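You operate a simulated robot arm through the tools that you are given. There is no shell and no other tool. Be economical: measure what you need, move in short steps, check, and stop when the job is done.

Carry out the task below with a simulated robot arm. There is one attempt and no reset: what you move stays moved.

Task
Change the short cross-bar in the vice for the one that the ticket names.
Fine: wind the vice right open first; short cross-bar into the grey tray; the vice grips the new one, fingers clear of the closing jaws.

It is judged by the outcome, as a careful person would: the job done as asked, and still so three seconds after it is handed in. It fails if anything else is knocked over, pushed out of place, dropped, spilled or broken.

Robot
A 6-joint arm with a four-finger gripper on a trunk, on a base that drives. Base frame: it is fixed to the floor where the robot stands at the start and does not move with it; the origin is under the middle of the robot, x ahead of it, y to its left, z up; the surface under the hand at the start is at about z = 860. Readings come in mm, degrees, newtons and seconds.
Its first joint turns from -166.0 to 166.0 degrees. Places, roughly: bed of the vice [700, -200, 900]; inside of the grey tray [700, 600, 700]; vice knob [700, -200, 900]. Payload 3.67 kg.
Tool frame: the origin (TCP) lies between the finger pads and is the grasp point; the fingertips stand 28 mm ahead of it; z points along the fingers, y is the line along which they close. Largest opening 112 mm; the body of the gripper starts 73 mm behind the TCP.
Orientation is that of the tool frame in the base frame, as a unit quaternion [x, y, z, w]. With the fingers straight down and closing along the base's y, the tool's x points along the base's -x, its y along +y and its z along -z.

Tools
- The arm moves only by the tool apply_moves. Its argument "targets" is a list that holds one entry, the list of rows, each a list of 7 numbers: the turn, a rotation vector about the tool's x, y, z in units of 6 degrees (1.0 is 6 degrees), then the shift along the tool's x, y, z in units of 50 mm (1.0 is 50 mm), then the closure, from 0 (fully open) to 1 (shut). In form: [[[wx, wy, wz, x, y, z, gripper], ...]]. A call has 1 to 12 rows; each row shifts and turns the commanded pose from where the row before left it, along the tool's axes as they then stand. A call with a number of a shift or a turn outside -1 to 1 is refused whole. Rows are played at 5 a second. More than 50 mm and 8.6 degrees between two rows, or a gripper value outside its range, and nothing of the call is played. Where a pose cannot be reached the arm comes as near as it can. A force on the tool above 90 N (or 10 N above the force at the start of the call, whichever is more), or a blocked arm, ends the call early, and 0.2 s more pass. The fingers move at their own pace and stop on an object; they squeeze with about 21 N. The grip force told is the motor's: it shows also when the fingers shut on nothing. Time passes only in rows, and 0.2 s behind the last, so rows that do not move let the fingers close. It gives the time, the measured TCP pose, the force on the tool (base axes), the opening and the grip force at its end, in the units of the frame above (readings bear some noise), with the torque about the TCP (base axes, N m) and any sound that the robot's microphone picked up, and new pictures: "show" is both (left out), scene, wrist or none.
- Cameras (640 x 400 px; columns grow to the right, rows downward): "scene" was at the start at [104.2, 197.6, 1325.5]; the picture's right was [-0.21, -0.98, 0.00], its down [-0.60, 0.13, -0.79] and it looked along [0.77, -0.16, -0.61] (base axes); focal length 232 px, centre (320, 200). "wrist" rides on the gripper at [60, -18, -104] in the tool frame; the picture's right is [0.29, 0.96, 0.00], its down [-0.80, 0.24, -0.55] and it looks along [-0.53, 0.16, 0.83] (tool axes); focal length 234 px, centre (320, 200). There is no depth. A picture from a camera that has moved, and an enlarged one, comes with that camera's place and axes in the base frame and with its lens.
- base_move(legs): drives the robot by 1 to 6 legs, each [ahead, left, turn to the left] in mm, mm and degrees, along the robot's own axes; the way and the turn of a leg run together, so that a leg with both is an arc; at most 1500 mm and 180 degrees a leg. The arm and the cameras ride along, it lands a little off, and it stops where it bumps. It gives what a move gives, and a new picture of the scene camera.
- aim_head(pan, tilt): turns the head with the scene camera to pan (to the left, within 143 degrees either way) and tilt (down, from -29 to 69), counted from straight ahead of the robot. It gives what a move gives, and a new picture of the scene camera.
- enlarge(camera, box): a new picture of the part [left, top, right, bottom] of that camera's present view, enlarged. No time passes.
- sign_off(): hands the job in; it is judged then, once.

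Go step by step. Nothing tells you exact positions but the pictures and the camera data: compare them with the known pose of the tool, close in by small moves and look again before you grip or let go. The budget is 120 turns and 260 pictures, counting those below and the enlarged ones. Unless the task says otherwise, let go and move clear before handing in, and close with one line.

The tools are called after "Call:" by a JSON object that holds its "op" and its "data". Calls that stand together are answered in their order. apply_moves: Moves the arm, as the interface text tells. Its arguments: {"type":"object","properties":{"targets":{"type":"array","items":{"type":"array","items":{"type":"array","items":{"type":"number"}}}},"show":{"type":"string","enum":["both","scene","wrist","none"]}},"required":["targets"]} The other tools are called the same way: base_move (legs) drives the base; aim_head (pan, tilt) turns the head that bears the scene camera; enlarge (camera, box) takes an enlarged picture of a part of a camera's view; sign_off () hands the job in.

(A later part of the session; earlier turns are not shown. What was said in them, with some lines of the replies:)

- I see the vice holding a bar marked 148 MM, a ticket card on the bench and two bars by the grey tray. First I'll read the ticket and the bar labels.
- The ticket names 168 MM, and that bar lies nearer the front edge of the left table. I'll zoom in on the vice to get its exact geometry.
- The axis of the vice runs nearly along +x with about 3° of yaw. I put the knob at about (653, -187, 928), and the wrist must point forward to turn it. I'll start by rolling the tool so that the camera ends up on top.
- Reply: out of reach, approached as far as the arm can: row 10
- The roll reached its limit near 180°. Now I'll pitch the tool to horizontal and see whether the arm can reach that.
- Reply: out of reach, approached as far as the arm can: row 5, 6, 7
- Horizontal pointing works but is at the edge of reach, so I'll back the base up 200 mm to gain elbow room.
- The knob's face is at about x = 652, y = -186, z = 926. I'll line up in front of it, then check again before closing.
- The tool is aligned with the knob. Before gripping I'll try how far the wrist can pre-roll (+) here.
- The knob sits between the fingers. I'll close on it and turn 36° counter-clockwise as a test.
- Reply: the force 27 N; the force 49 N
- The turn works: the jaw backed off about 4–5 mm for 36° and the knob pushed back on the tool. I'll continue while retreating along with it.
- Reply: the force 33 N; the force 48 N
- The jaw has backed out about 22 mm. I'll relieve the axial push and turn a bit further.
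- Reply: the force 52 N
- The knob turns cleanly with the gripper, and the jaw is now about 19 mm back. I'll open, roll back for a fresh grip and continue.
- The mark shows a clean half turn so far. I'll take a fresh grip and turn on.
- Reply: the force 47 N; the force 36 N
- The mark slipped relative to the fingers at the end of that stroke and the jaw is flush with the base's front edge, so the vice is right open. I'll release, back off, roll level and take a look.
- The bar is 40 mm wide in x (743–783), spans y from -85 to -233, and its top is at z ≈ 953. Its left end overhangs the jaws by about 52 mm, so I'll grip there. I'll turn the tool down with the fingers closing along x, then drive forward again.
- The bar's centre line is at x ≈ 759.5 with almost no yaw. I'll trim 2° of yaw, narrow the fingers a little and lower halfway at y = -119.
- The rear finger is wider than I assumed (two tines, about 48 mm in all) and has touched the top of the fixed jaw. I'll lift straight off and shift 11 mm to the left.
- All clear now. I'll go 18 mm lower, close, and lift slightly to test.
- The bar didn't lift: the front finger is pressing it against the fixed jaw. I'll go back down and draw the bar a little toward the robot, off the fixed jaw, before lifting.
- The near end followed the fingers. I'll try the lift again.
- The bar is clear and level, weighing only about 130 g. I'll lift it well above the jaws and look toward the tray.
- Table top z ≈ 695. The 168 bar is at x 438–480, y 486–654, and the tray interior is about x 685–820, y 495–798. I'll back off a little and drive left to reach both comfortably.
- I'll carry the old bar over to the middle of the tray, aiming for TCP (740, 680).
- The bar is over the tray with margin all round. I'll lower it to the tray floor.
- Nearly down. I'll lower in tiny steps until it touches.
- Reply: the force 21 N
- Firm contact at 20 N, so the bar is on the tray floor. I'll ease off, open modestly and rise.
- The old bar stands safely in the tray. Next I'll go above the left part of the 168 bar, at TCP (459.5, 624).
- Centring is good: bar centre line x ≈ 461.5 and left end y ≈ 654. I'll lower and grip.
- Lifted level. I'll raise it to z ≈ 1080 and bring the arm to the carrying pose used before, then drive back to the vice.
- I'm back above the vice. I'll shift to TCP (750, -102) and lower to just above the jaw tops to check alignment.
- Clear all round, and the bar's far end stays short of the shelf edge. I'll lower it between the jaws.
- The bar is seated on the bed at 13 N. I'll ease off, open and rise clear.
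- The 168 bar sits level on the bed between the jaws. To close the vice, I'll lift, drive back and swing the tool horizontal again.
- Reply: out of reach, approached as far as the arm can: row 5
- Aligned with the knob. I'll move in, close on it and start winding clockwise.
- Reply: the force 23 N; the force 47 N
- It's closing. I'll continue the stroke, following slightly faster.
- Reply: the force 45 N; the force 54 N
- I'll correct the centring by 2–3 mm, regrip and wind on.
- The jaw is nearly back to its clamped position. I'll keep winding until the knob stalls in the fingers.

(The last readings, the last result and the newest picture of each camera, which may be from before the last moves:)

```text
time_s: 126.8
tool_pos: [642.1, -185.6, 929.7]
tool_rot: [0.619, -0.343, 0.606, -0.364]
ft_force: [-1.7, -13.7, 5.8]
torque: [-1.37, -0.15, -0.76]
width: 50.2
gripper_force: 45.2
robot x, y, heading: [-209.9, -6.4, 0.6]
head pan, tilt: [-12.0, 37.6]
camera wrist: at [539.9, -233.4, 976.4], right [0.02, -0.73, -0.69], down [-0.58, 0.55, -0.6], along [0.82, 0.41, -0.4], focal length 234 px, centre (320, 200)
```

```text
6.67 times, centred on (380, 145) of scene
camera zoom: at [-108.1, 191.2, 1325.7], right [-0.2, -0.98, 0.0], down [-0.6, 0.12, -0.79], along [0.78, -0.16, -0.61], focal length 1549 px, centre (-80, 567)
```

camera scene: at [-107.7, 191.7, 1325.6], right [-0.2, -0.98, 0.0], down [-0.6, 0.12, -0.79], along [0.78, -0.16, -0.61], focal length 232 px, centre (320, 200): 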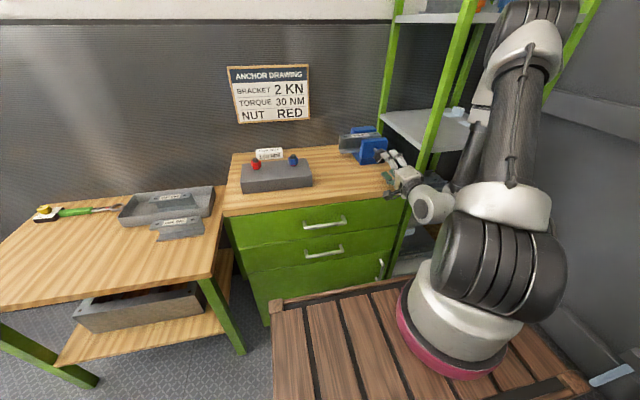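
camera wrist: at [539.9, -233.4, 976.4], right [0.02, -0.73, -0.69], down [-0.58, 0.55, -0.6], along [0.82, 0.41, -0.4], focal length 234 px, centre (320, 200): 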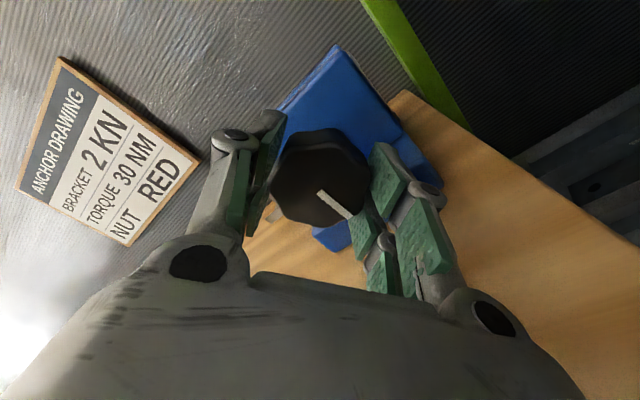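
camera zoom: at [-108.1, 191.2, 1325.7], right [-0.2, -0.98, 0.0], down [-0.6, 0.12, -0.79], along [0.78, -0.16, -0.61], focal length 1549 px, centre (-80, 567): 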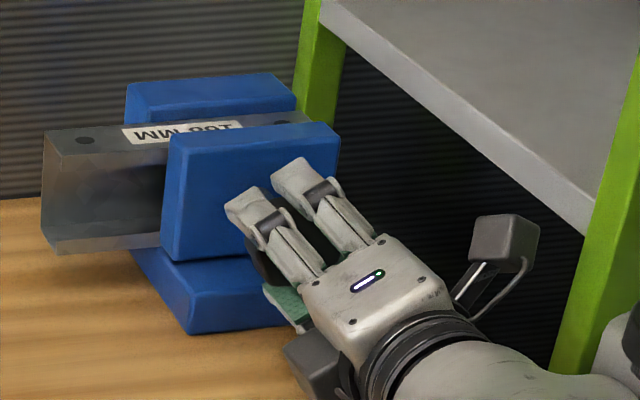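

The reaction torque about the screw has jumped to 1.4 N·m, so the jaw is biting. I'll tighten a little more.

Call:
{"op": "apply_moves", "data": {"targets": [[[0, 0, 1, 0, 0, 0.01, 1], [0, 0, 1, 0, 0, 0.005, 1], [0, 0, 1, 0, 0, 0.005, 1], [0, 0, 0, 0, 0, 0, 1]]], "show": "wrist"}}

Call:
{"op": "enlarge", "data": {"camera": "scene", "box": [335, 115, 425, 175]}}

```text
time_s: 127.8
tool_pos: [643.4, -183.7, 929.7]
tool_rot: [0.559, -0.436, 0.539, -0.455]
ft_force: [-9.6, 0.7, -1.7]
torque: [-1.05, 0.38, 0.32]
width: 51.1
gripper_force: 45.3
robot x, y, heading: [-207.9, -6.1, 0.1]
head pan, tilt: [-12.0, 37.6]
camera wrist: at [541.1, -243.9, 961.2], right [0.02, -0.48, -0.88], down [-0.58, 0.71, -0.4], along [0.81, 0.52, -0.27], focal length 234 px, centre (320, 200)
```

wrist: 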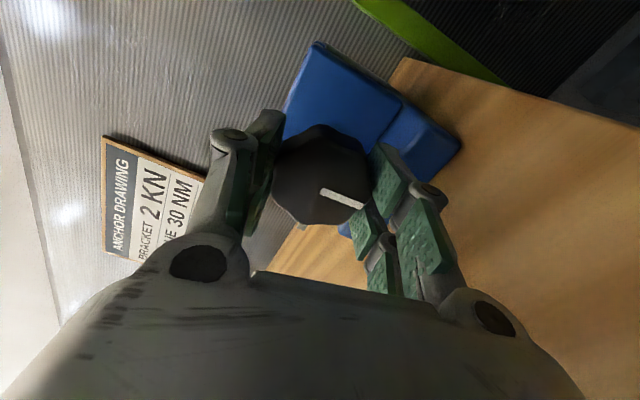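

```text
6.67 times, centred on (380, 145) of scene
camera zoom: at [-107.9, 191.9, 1325.6], right [-0.2, -0.98, 0.0], down [-0.6, 0.12, -0.79], along [0.78, -0.16, -0.61], focal length 1549 px, centre (-80, 567)
```

zoom: 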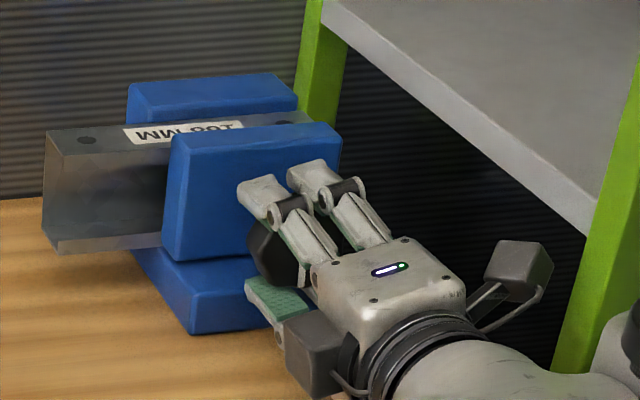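

The knob now stalls (the mark slipped in the fingers), so the bar is gripped. I'll release, back away, roll level and inspect.

Call:
{"op": "apply_moves", "data": {"targets": [[[0, 0, 0, 0, 0, 0, 0.3], [0, 0, 0, 0, 0, 0, 0.3], [0, 0, 0, 0, 0, -1, 0.3], [0, 0, 0, 0, 0, -0.8, 0.3], [0, 0, -1, 0, 0, 0, 0.3], [0, 0, -1, 0, 0, 0, 0.3], [0, 0, -1, 0, 0, 0, 0.3], [0, 0, -1, 0, 0, 0, 0.3], [0, 0, -1, 0, 0, 0, 0.3], [0, 0, -1, 0, 0, 0, 0.3], [0, 0, -1, 0, 0, 0, 0.3], [0, 0, -1, 0, 0, 0, 0.3]]], "show": "none"}}

Call:
{"op": "apply_moves", "data": {"targets": [[[0, 0, -1, 0, 0, 0, 0.3], [0, 0, -1, 0, 0, 0, 0.3], [0, 0, -1, 0, 0, 0, 0.3], [0, 0, -1, 0, 0, 0, 0.3], [0, 0, 0, 0.9, 0, 0, 0.3], [0, 0, 0, 0.9, 0, 0, 0.3], [0, 0, 0, 0.9, 0, 0, 0.3], [0, 0, 0, 0.9, 0, 0, 0.3], [0, 0, 0, 0, 0, 0, 0.3]]], "show": "both"}}

Call:
{"op": "enlarge", "data": {"camera": "scene", "box": [330, 115, 400, 175]}}

Call:
{"op": "enlarge", "data": {"camera": "wrist", "box": [220, 120, 380, 280]}}

Call:
{"op": "enlarge", "data": {"camera": "scene", "box": [20, 170, 320, 260]}}

```text
time_s: 130.4
tool_pos: [554.0, -188.8, 931.7]
tool_rot: [0.687, -0.169, 0.679, -0.196]
ft_force: [0.0, -0.8, -0.4]
torque: [-0.05, 0.02, -0.04]
width: 78.5
gripper_force: 0.1
robot x, y, heading: [-207.9, -7.4, 0.5]
head pan, tilt: [-12.0, 37.6]
```

```text
time_s: 132.4
tool_pos: [558.1, -210.6, 1107.6]
tool_rot: [0.708, -0.024, 0.704, -0.05]
ft_force: [0.1, 0.6, 0.9]
torque: [0.02, 0.01, 0.02]
width: 78.3
gripper_force: 0.0
robot x, y, heading: [-213.3, -5.5, 0.2]
head pan, tilt: [-12.0, 37.6]
camera scene: at [-107.6, 191.6, 1325.6], right [-0.2, -0.98, 0.0], down [-0.6, 0.12, -0.79], along [0.78, -0.16, -0.61], focal length 232 px, centre (320, 200)
camera wrist: at [452.8, -203.4, 1171.0], right [0.04, -0.98, 0.19], down [-0.55, -0.18, -0.82], along [0.83, -0.07, -0.55], focal length 234 px, centre (320, 200)
```

scene: 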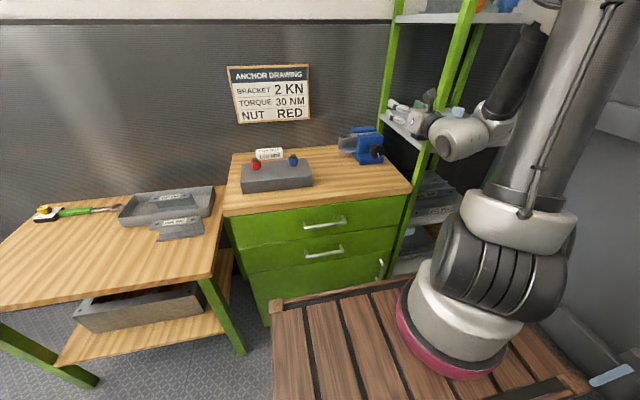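
wrist: 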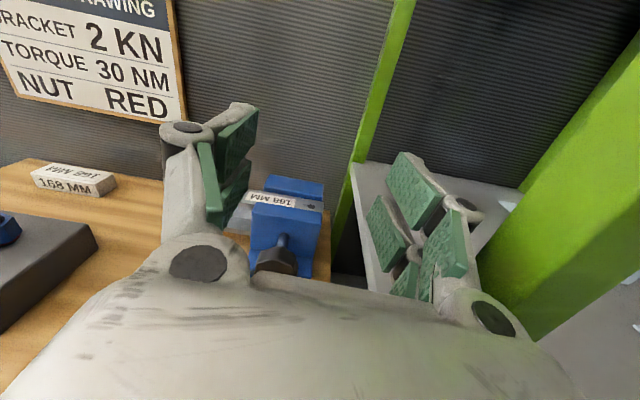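

```text
6.67 times, centred on (365, 145) of scene
camera zoom: at [-107.6, 191.6, 1325.6], right [-0.2, -0.98, 0.0], down [-0.6, 0.12, -0.79], along [0.78, -0.16, -0.61], focal length 1549 px, centre (20, 567)
```

zoom: 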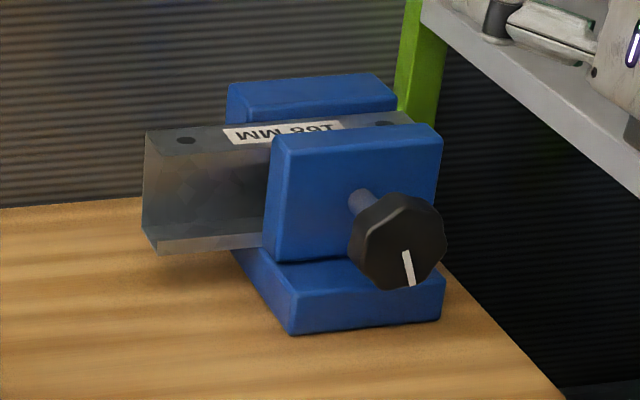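

```text
2.50 times, centred on (300, 200) of wrist
camera zoom: at [452.8, -203.4, 1171.0], right [0.04, -0.98, 0.19], down [-0.55, -0.18, -0.82], along [0.83, -0.07, -0.55], focal length 585 px, centre (370, 200)
```

zoom: 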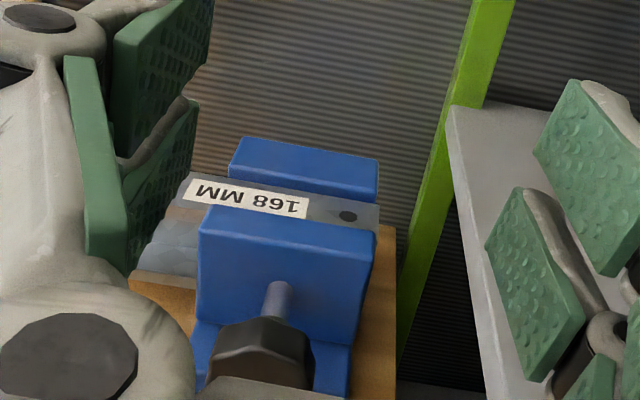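

```text
2.13 times, centred on (170, 215) of scene
camera zoom: at [-107.6, 191.6, 1325.6], right [-0.2, -0.98, 0.0], down [-0.6, 0.12, -0.79], along [0.78, -0.16, -0.61], focal length 496 px, centre (640, 168)
```

zoom: 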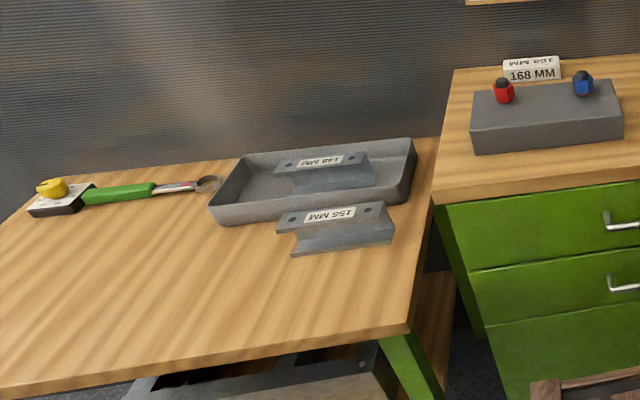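

The bar is gripped, but the knob's mark stands about 10° short of where it was before. I'll take one more bite on the knob to make sure it's tight.

Call:
{"op": "apply_moves", "data": {"targets": [[[0, 0, 0, -0.9, 0, 0, 0.4], [0, 0, 0, -0.9, 0, 0, 0.4], [0, 0, 0, -0.9, 0, 0, 0.4], [0, 0, 0, -0.9, 0, 0, 0.4], [0, 0, -1, 0, 0, 0, 0.4], [0, 0, -1, 0, 0, 0, 0.4], [0, 0, -1, 0, 0, 0, 0.4], [0, 0, -1, 0, 0, 0, 0.4], [0, 0, -1, 0, 0, 0, 0.4], [0, 0, -1, 0, 0, 0, 0.4], [0, 0, 0, 0, 0, 0, 0.4]]], "show": "wrist"}}

Call:
{"op": "enlarge", "data": {"camera": "wrist", "box": [200, 60, 440, 260]}}

```text
time_s: 134.8
tool_pos: [554.3, -188.7, 930.1]
tool_rot: [0.68, 0.196, 0.685, 0.171]
ft_force: [-0.5, 0.2, 0.0]
torque: [0.01, -0.01, -0.01]
width: 67.2
gripper_force: 0.0
robot x, y, heading: [-215.6, -6.2, 0.8]
head pan, tilt: [-12.0, 37.6]
camera wrist: at [448.7, -147.8, 974.6], right [0.03, -0.68, 0.73], down [-0.53, -0.63, -0.57], along [0.85, -0.37, -0.38], focal length 234 px, centre (320, 200)
```

wrist: 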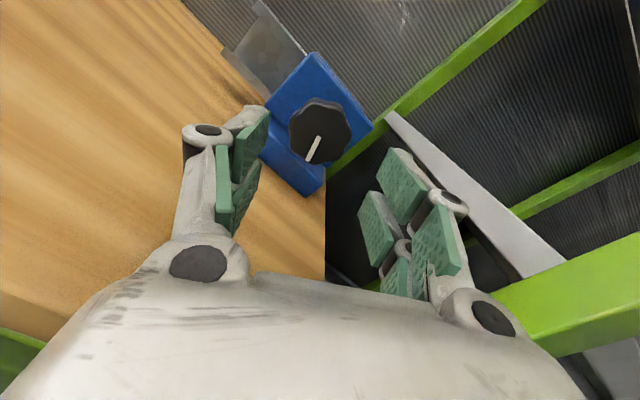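

```text
2.00 times, centred on (320, 160) of wrist
camera zoom: at [448.7, -147.8, 974.6], right [0.03, -0.68, 0.73], down [-0.53, -0.63, -0.57], along [0.85, -0.37, -0.38], focal length 468 px, centre (320, 280)
```

zoom: 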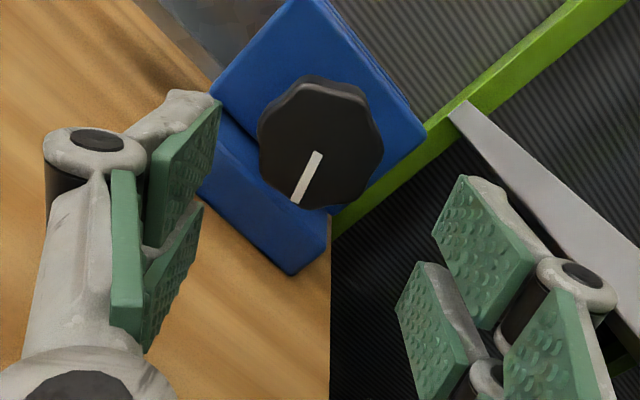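

Call:
{"op": "apply_moves", "data": {"targets": [[[0, 0, 0, 0, 0, 0.88, 0.4], [0, 0, 0, 0, 0, 0.88, 0.4], [0, 0, 0, 0, 0, 0, 0.4], [0, 0, 0, 0, 0, 0, 1], [0, 0, 0, 0, 0, 0, 1], [0, 0, 0, 0, 0, 0, 1]]], "show": "wrist"}}

Call:
{"op": "apply_moves", "data": {"targets": [[[0, 0, 1, 0, 0, 0.01, 1], [0, 0, 1, 0, 0, 0.01, 1], [0, 0, 1, 0, 0, 0.005, 1], [0, 0, 0, 0, 0, 0, 1]]], "show": "wrist"}}

Call:
{"op": "apply_moves", "data": {"targets": [[[0, 0, 1, 0, 0, 0.005, 1], [0, 0, 1, 0, 0, 0.005, 1], [0, 0, 1, 0, 0, 0, 1], [0, 0, 0, 0, 0, 0, 1]]], "show": "wrist"}}

```text
time_s: 136.2
tool_pos: [639.4, -185.4, 931.2]
tool_rot: [0.681, 0.198, 0.684, 0.169]
ft_force: [-9.4, 28.8, -19.8]
torque: [0.07, 0.01, -0.29]
width: 51.4
gripper_force: 45.4
robot x, y, heading: [-210.1, -3.6, 0.7]
head pan, tilt: [-12.0, 37.6]
camera wrist: at [534.7, -145.3, 975.8], right [0.03, -0.69, 0.73], down [-0.53, -0.63, -0.57], along [0.85, -0.37, -0.39], focal length 234 px, centre (320, 200)
```

wrist: 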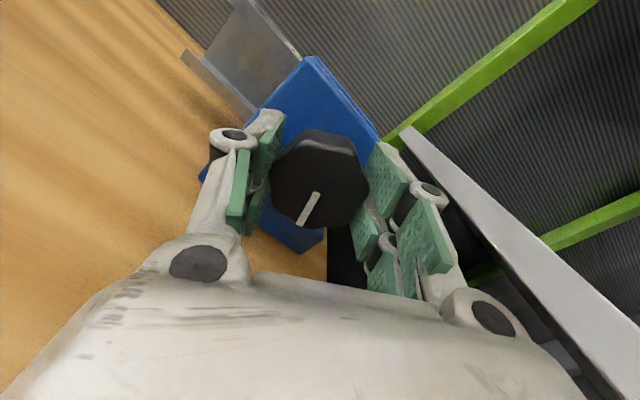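

```text
time_s: 137.2
tool_pos: [642.0, -186.0, 931.5]
tool_rot: [0.703, 0.086, 0.703, 0.06]
ft_force: [-8.0, 17.7, -23.3]
torque: [-0.63, -0.16, -0.64]
width: 51.3
gripper_force: 45.2
robot x, y, heading: [-207.8, -3.2, 0.5]
head pan, tilt: [-12.0, 37.6]
camera wrist: at [537.5, -160.7, 987.1], right [0.03, -0.88, 0.48], down [-0.54, -0.42, -0.73], along [0.84, -0.24, -0.49], focal length 234 px, centre (320, 200)
```

wrist: 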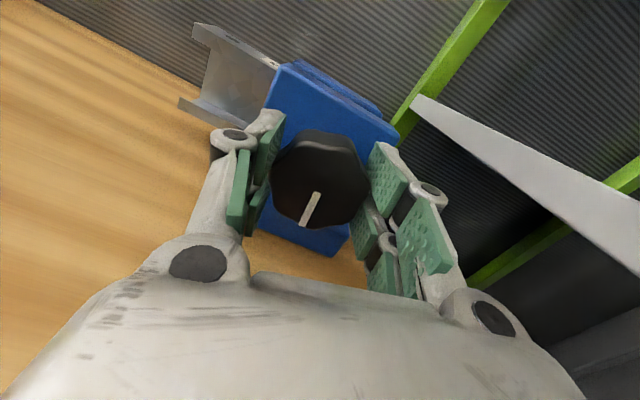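

```text
time_s: 138.2
tool_pos: [644.0, -186.5, 930.3]
tool_rot: [0.707, -0.025, 0.705, -0.05]
ft_force: [-4.4, 5.3, -22.6]
torque: [-1.66, -0.15, -0.84]
width: 50.9
gripper_force: 45.0
robot x, y, heading: [-212.1, -6.7, 0.2]
head pan, tilt: [-12.0, 37.6]
camera wrist: at [539.6, -178.7, 993.4], right [0.04, -0.98, 0.19], down [-0.55, -0.17, -0.82], along [0.83, -0.07, -0.55], focal length 234 px, centre (320, 200)
```

wrist: 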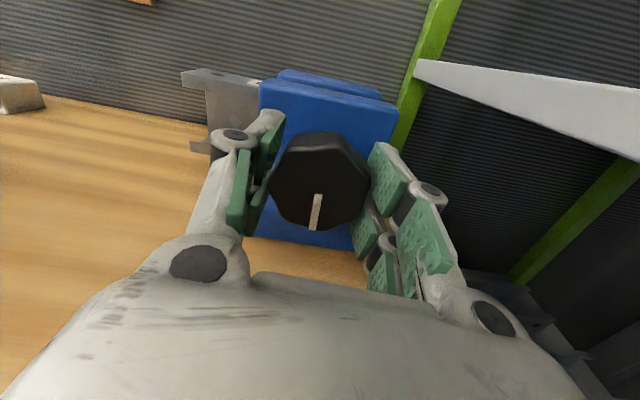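

It tightened further, now at 1.7 N·m. I'll add a little more until it clearly stalls.

Call:
{"op": "apply_moves", "data": {"targets": [[[0, 0, 1, 0, 0, 0.003, 1], [0, 0, 1, 0, 0, 0, 1], [0, 0, 1, 0, 0, 0, 1], [0, 0, 0, 0, 0, 0, 1], [0, 0, 0, 0, 0, 0, 1]]], "show": "wrist"}}

Call:
{"op": "apply_moves", "data": {"targets": [[[0, 0, 0, 0, 0, 0, 0.3], [0, 0, 0, 0, 0, 0, 0.3], [0, 0, 0, 0, 0, -1, 0.3], [0, 0, 0, 0, 0, -0.8, 0.3], [0, 0, -1, 0, 0, 0, 0.3], [0, 0, -1, 0, 0, 0, 0.3], [0, 0, -1, 0, 0, 0, 0.3], [0, 0, 0, 0.9, 0, 0, 0.3], [0, 0, 0, 0.9, 0, 0, 0.3], [0, 0, 0, 0.9, 0, 0, 0.3], [0, 0, 0, 0.9, 0, 0, 0.3], [0, 0, 0, 0, 0, 0, 0.3]]], "show": "both"}}

Call:
{"op": "enlarge", "data": {"camera": "scene", "box": [330, 115, 400, 175]}}

Call:
{"op": "enlarge", "data": {"camera": "wrist", "box": [220, 120, 380, 280]}}

```text
time_s: 139.4
tool_pos: [645.4, -185.7, 929.8]
tool_rot: [0.695, -0.137, 0.688, -0.158]
ft_force: [17.1, -10.1, -14.0]
torque: [-0.94, 0.48, -1.07]
width: 50.0
gripper_force: 44.6
robot x, y, heading: [-208.9, -8.1, 0.2]
head pan, tilt: [-12.0, 37.6]
camera wrist: at [540.4, -198.4, 993.4], right [0.03, -0.99, -0.13], down [-0.56, 0.09, -0.82], along [0.83, 0.1, -0.55], focal length 234 px, centre (320, 200)
```

wrist: 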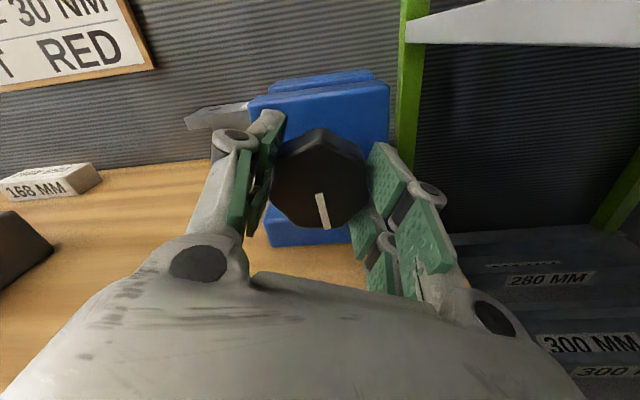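

```text
time_s: 142.0
tool_pos: [557.1, -207.0, 1109.8]
tool_rot: [0.707, -0.023, 0.705, -0.05]
ft_force: [0.2, 0.1, -0.3]
torque: [-0.04, -0.01, 0.0]
width: 78.4
gripper_force: 0.0
robot x, y, heading: [-207.3, -7.4, 0.2]
head pan, tilt: [-12.0, 37.6]
camera scene: at [-107.6, 191.6, 1325.6], right [-0.2, -0.98, 0.0], down [-0.6, 0.12, -0.79], along [0.78, -0.16, -0.61], focal length 232 px, centre (320, 200)
camera wrist: at [451.3, -200.4, 1171.7], right [0.04, -0.98, 0.19], down [-0.55, -0.17, -0.82], along [0.83, -0.07, -0.55], focal length 234 px, centre (320, 200)
```

scene: 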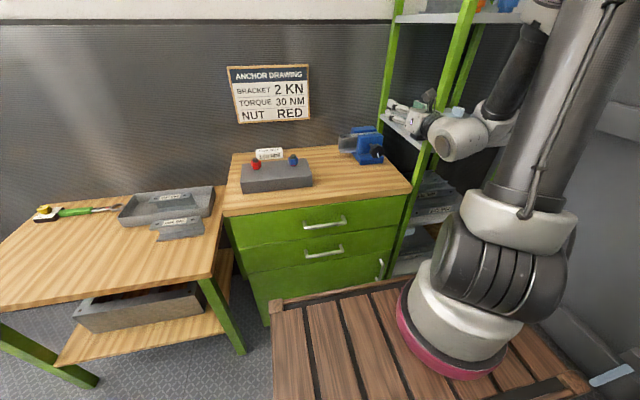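
wrist: 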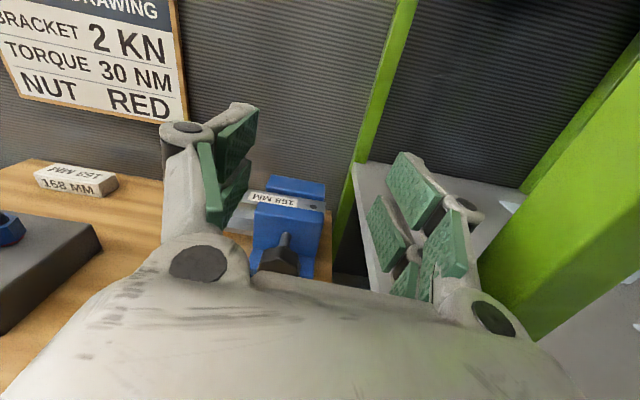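

```text
6.67 times, centred on (365, 145) of scene
camera zoom: at [-107.6, 191.6, 1325.6], right [-0.2, -0.98, 0.0], down [-0.6, 0.12, -0.79], along [0.78, -0.16, -0.61], focal length 1549 px, centre (20, 567)
```

zoom: 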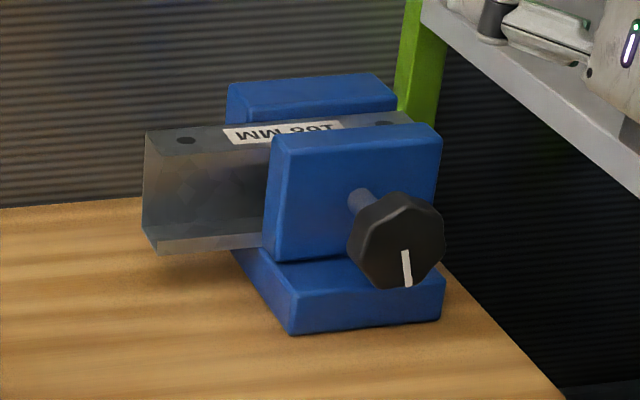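

```text
2.50 times, centred on (300, 200) of wrist
camera zoom: at [451.3, -200.4, 1171.7], right [0.04, -0.98, 0.19], down [-0.55, -0.17, -0.82], along [0.83, -0.07, -0.55], focal length 585 px, centre (370, 200)
```

zoom: 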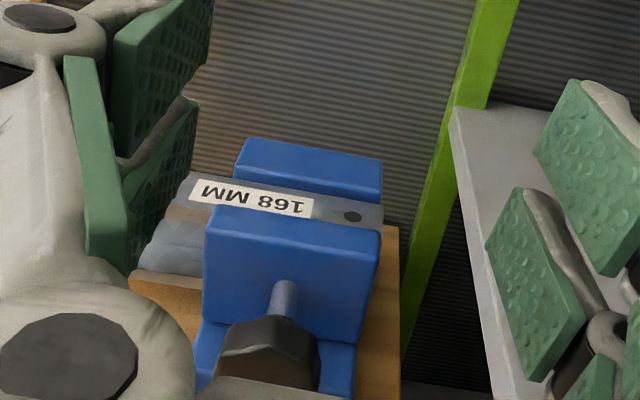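

The 168 MM bar is clamped tight in the vice and level. The 148 MM bar is in the grey tray, nothing else has moved, and the gripper is open and clear, so I'm handing in.

Call:
{"op": "sign_off", "data": {}}

```text
The job is handed in.
```

I changed the short 148 MM cross-bar in the vice for the 168 MM one the ticket names: the vice was wound right open first, the new bar is now gripped tight, and the old one is in the grey tray.
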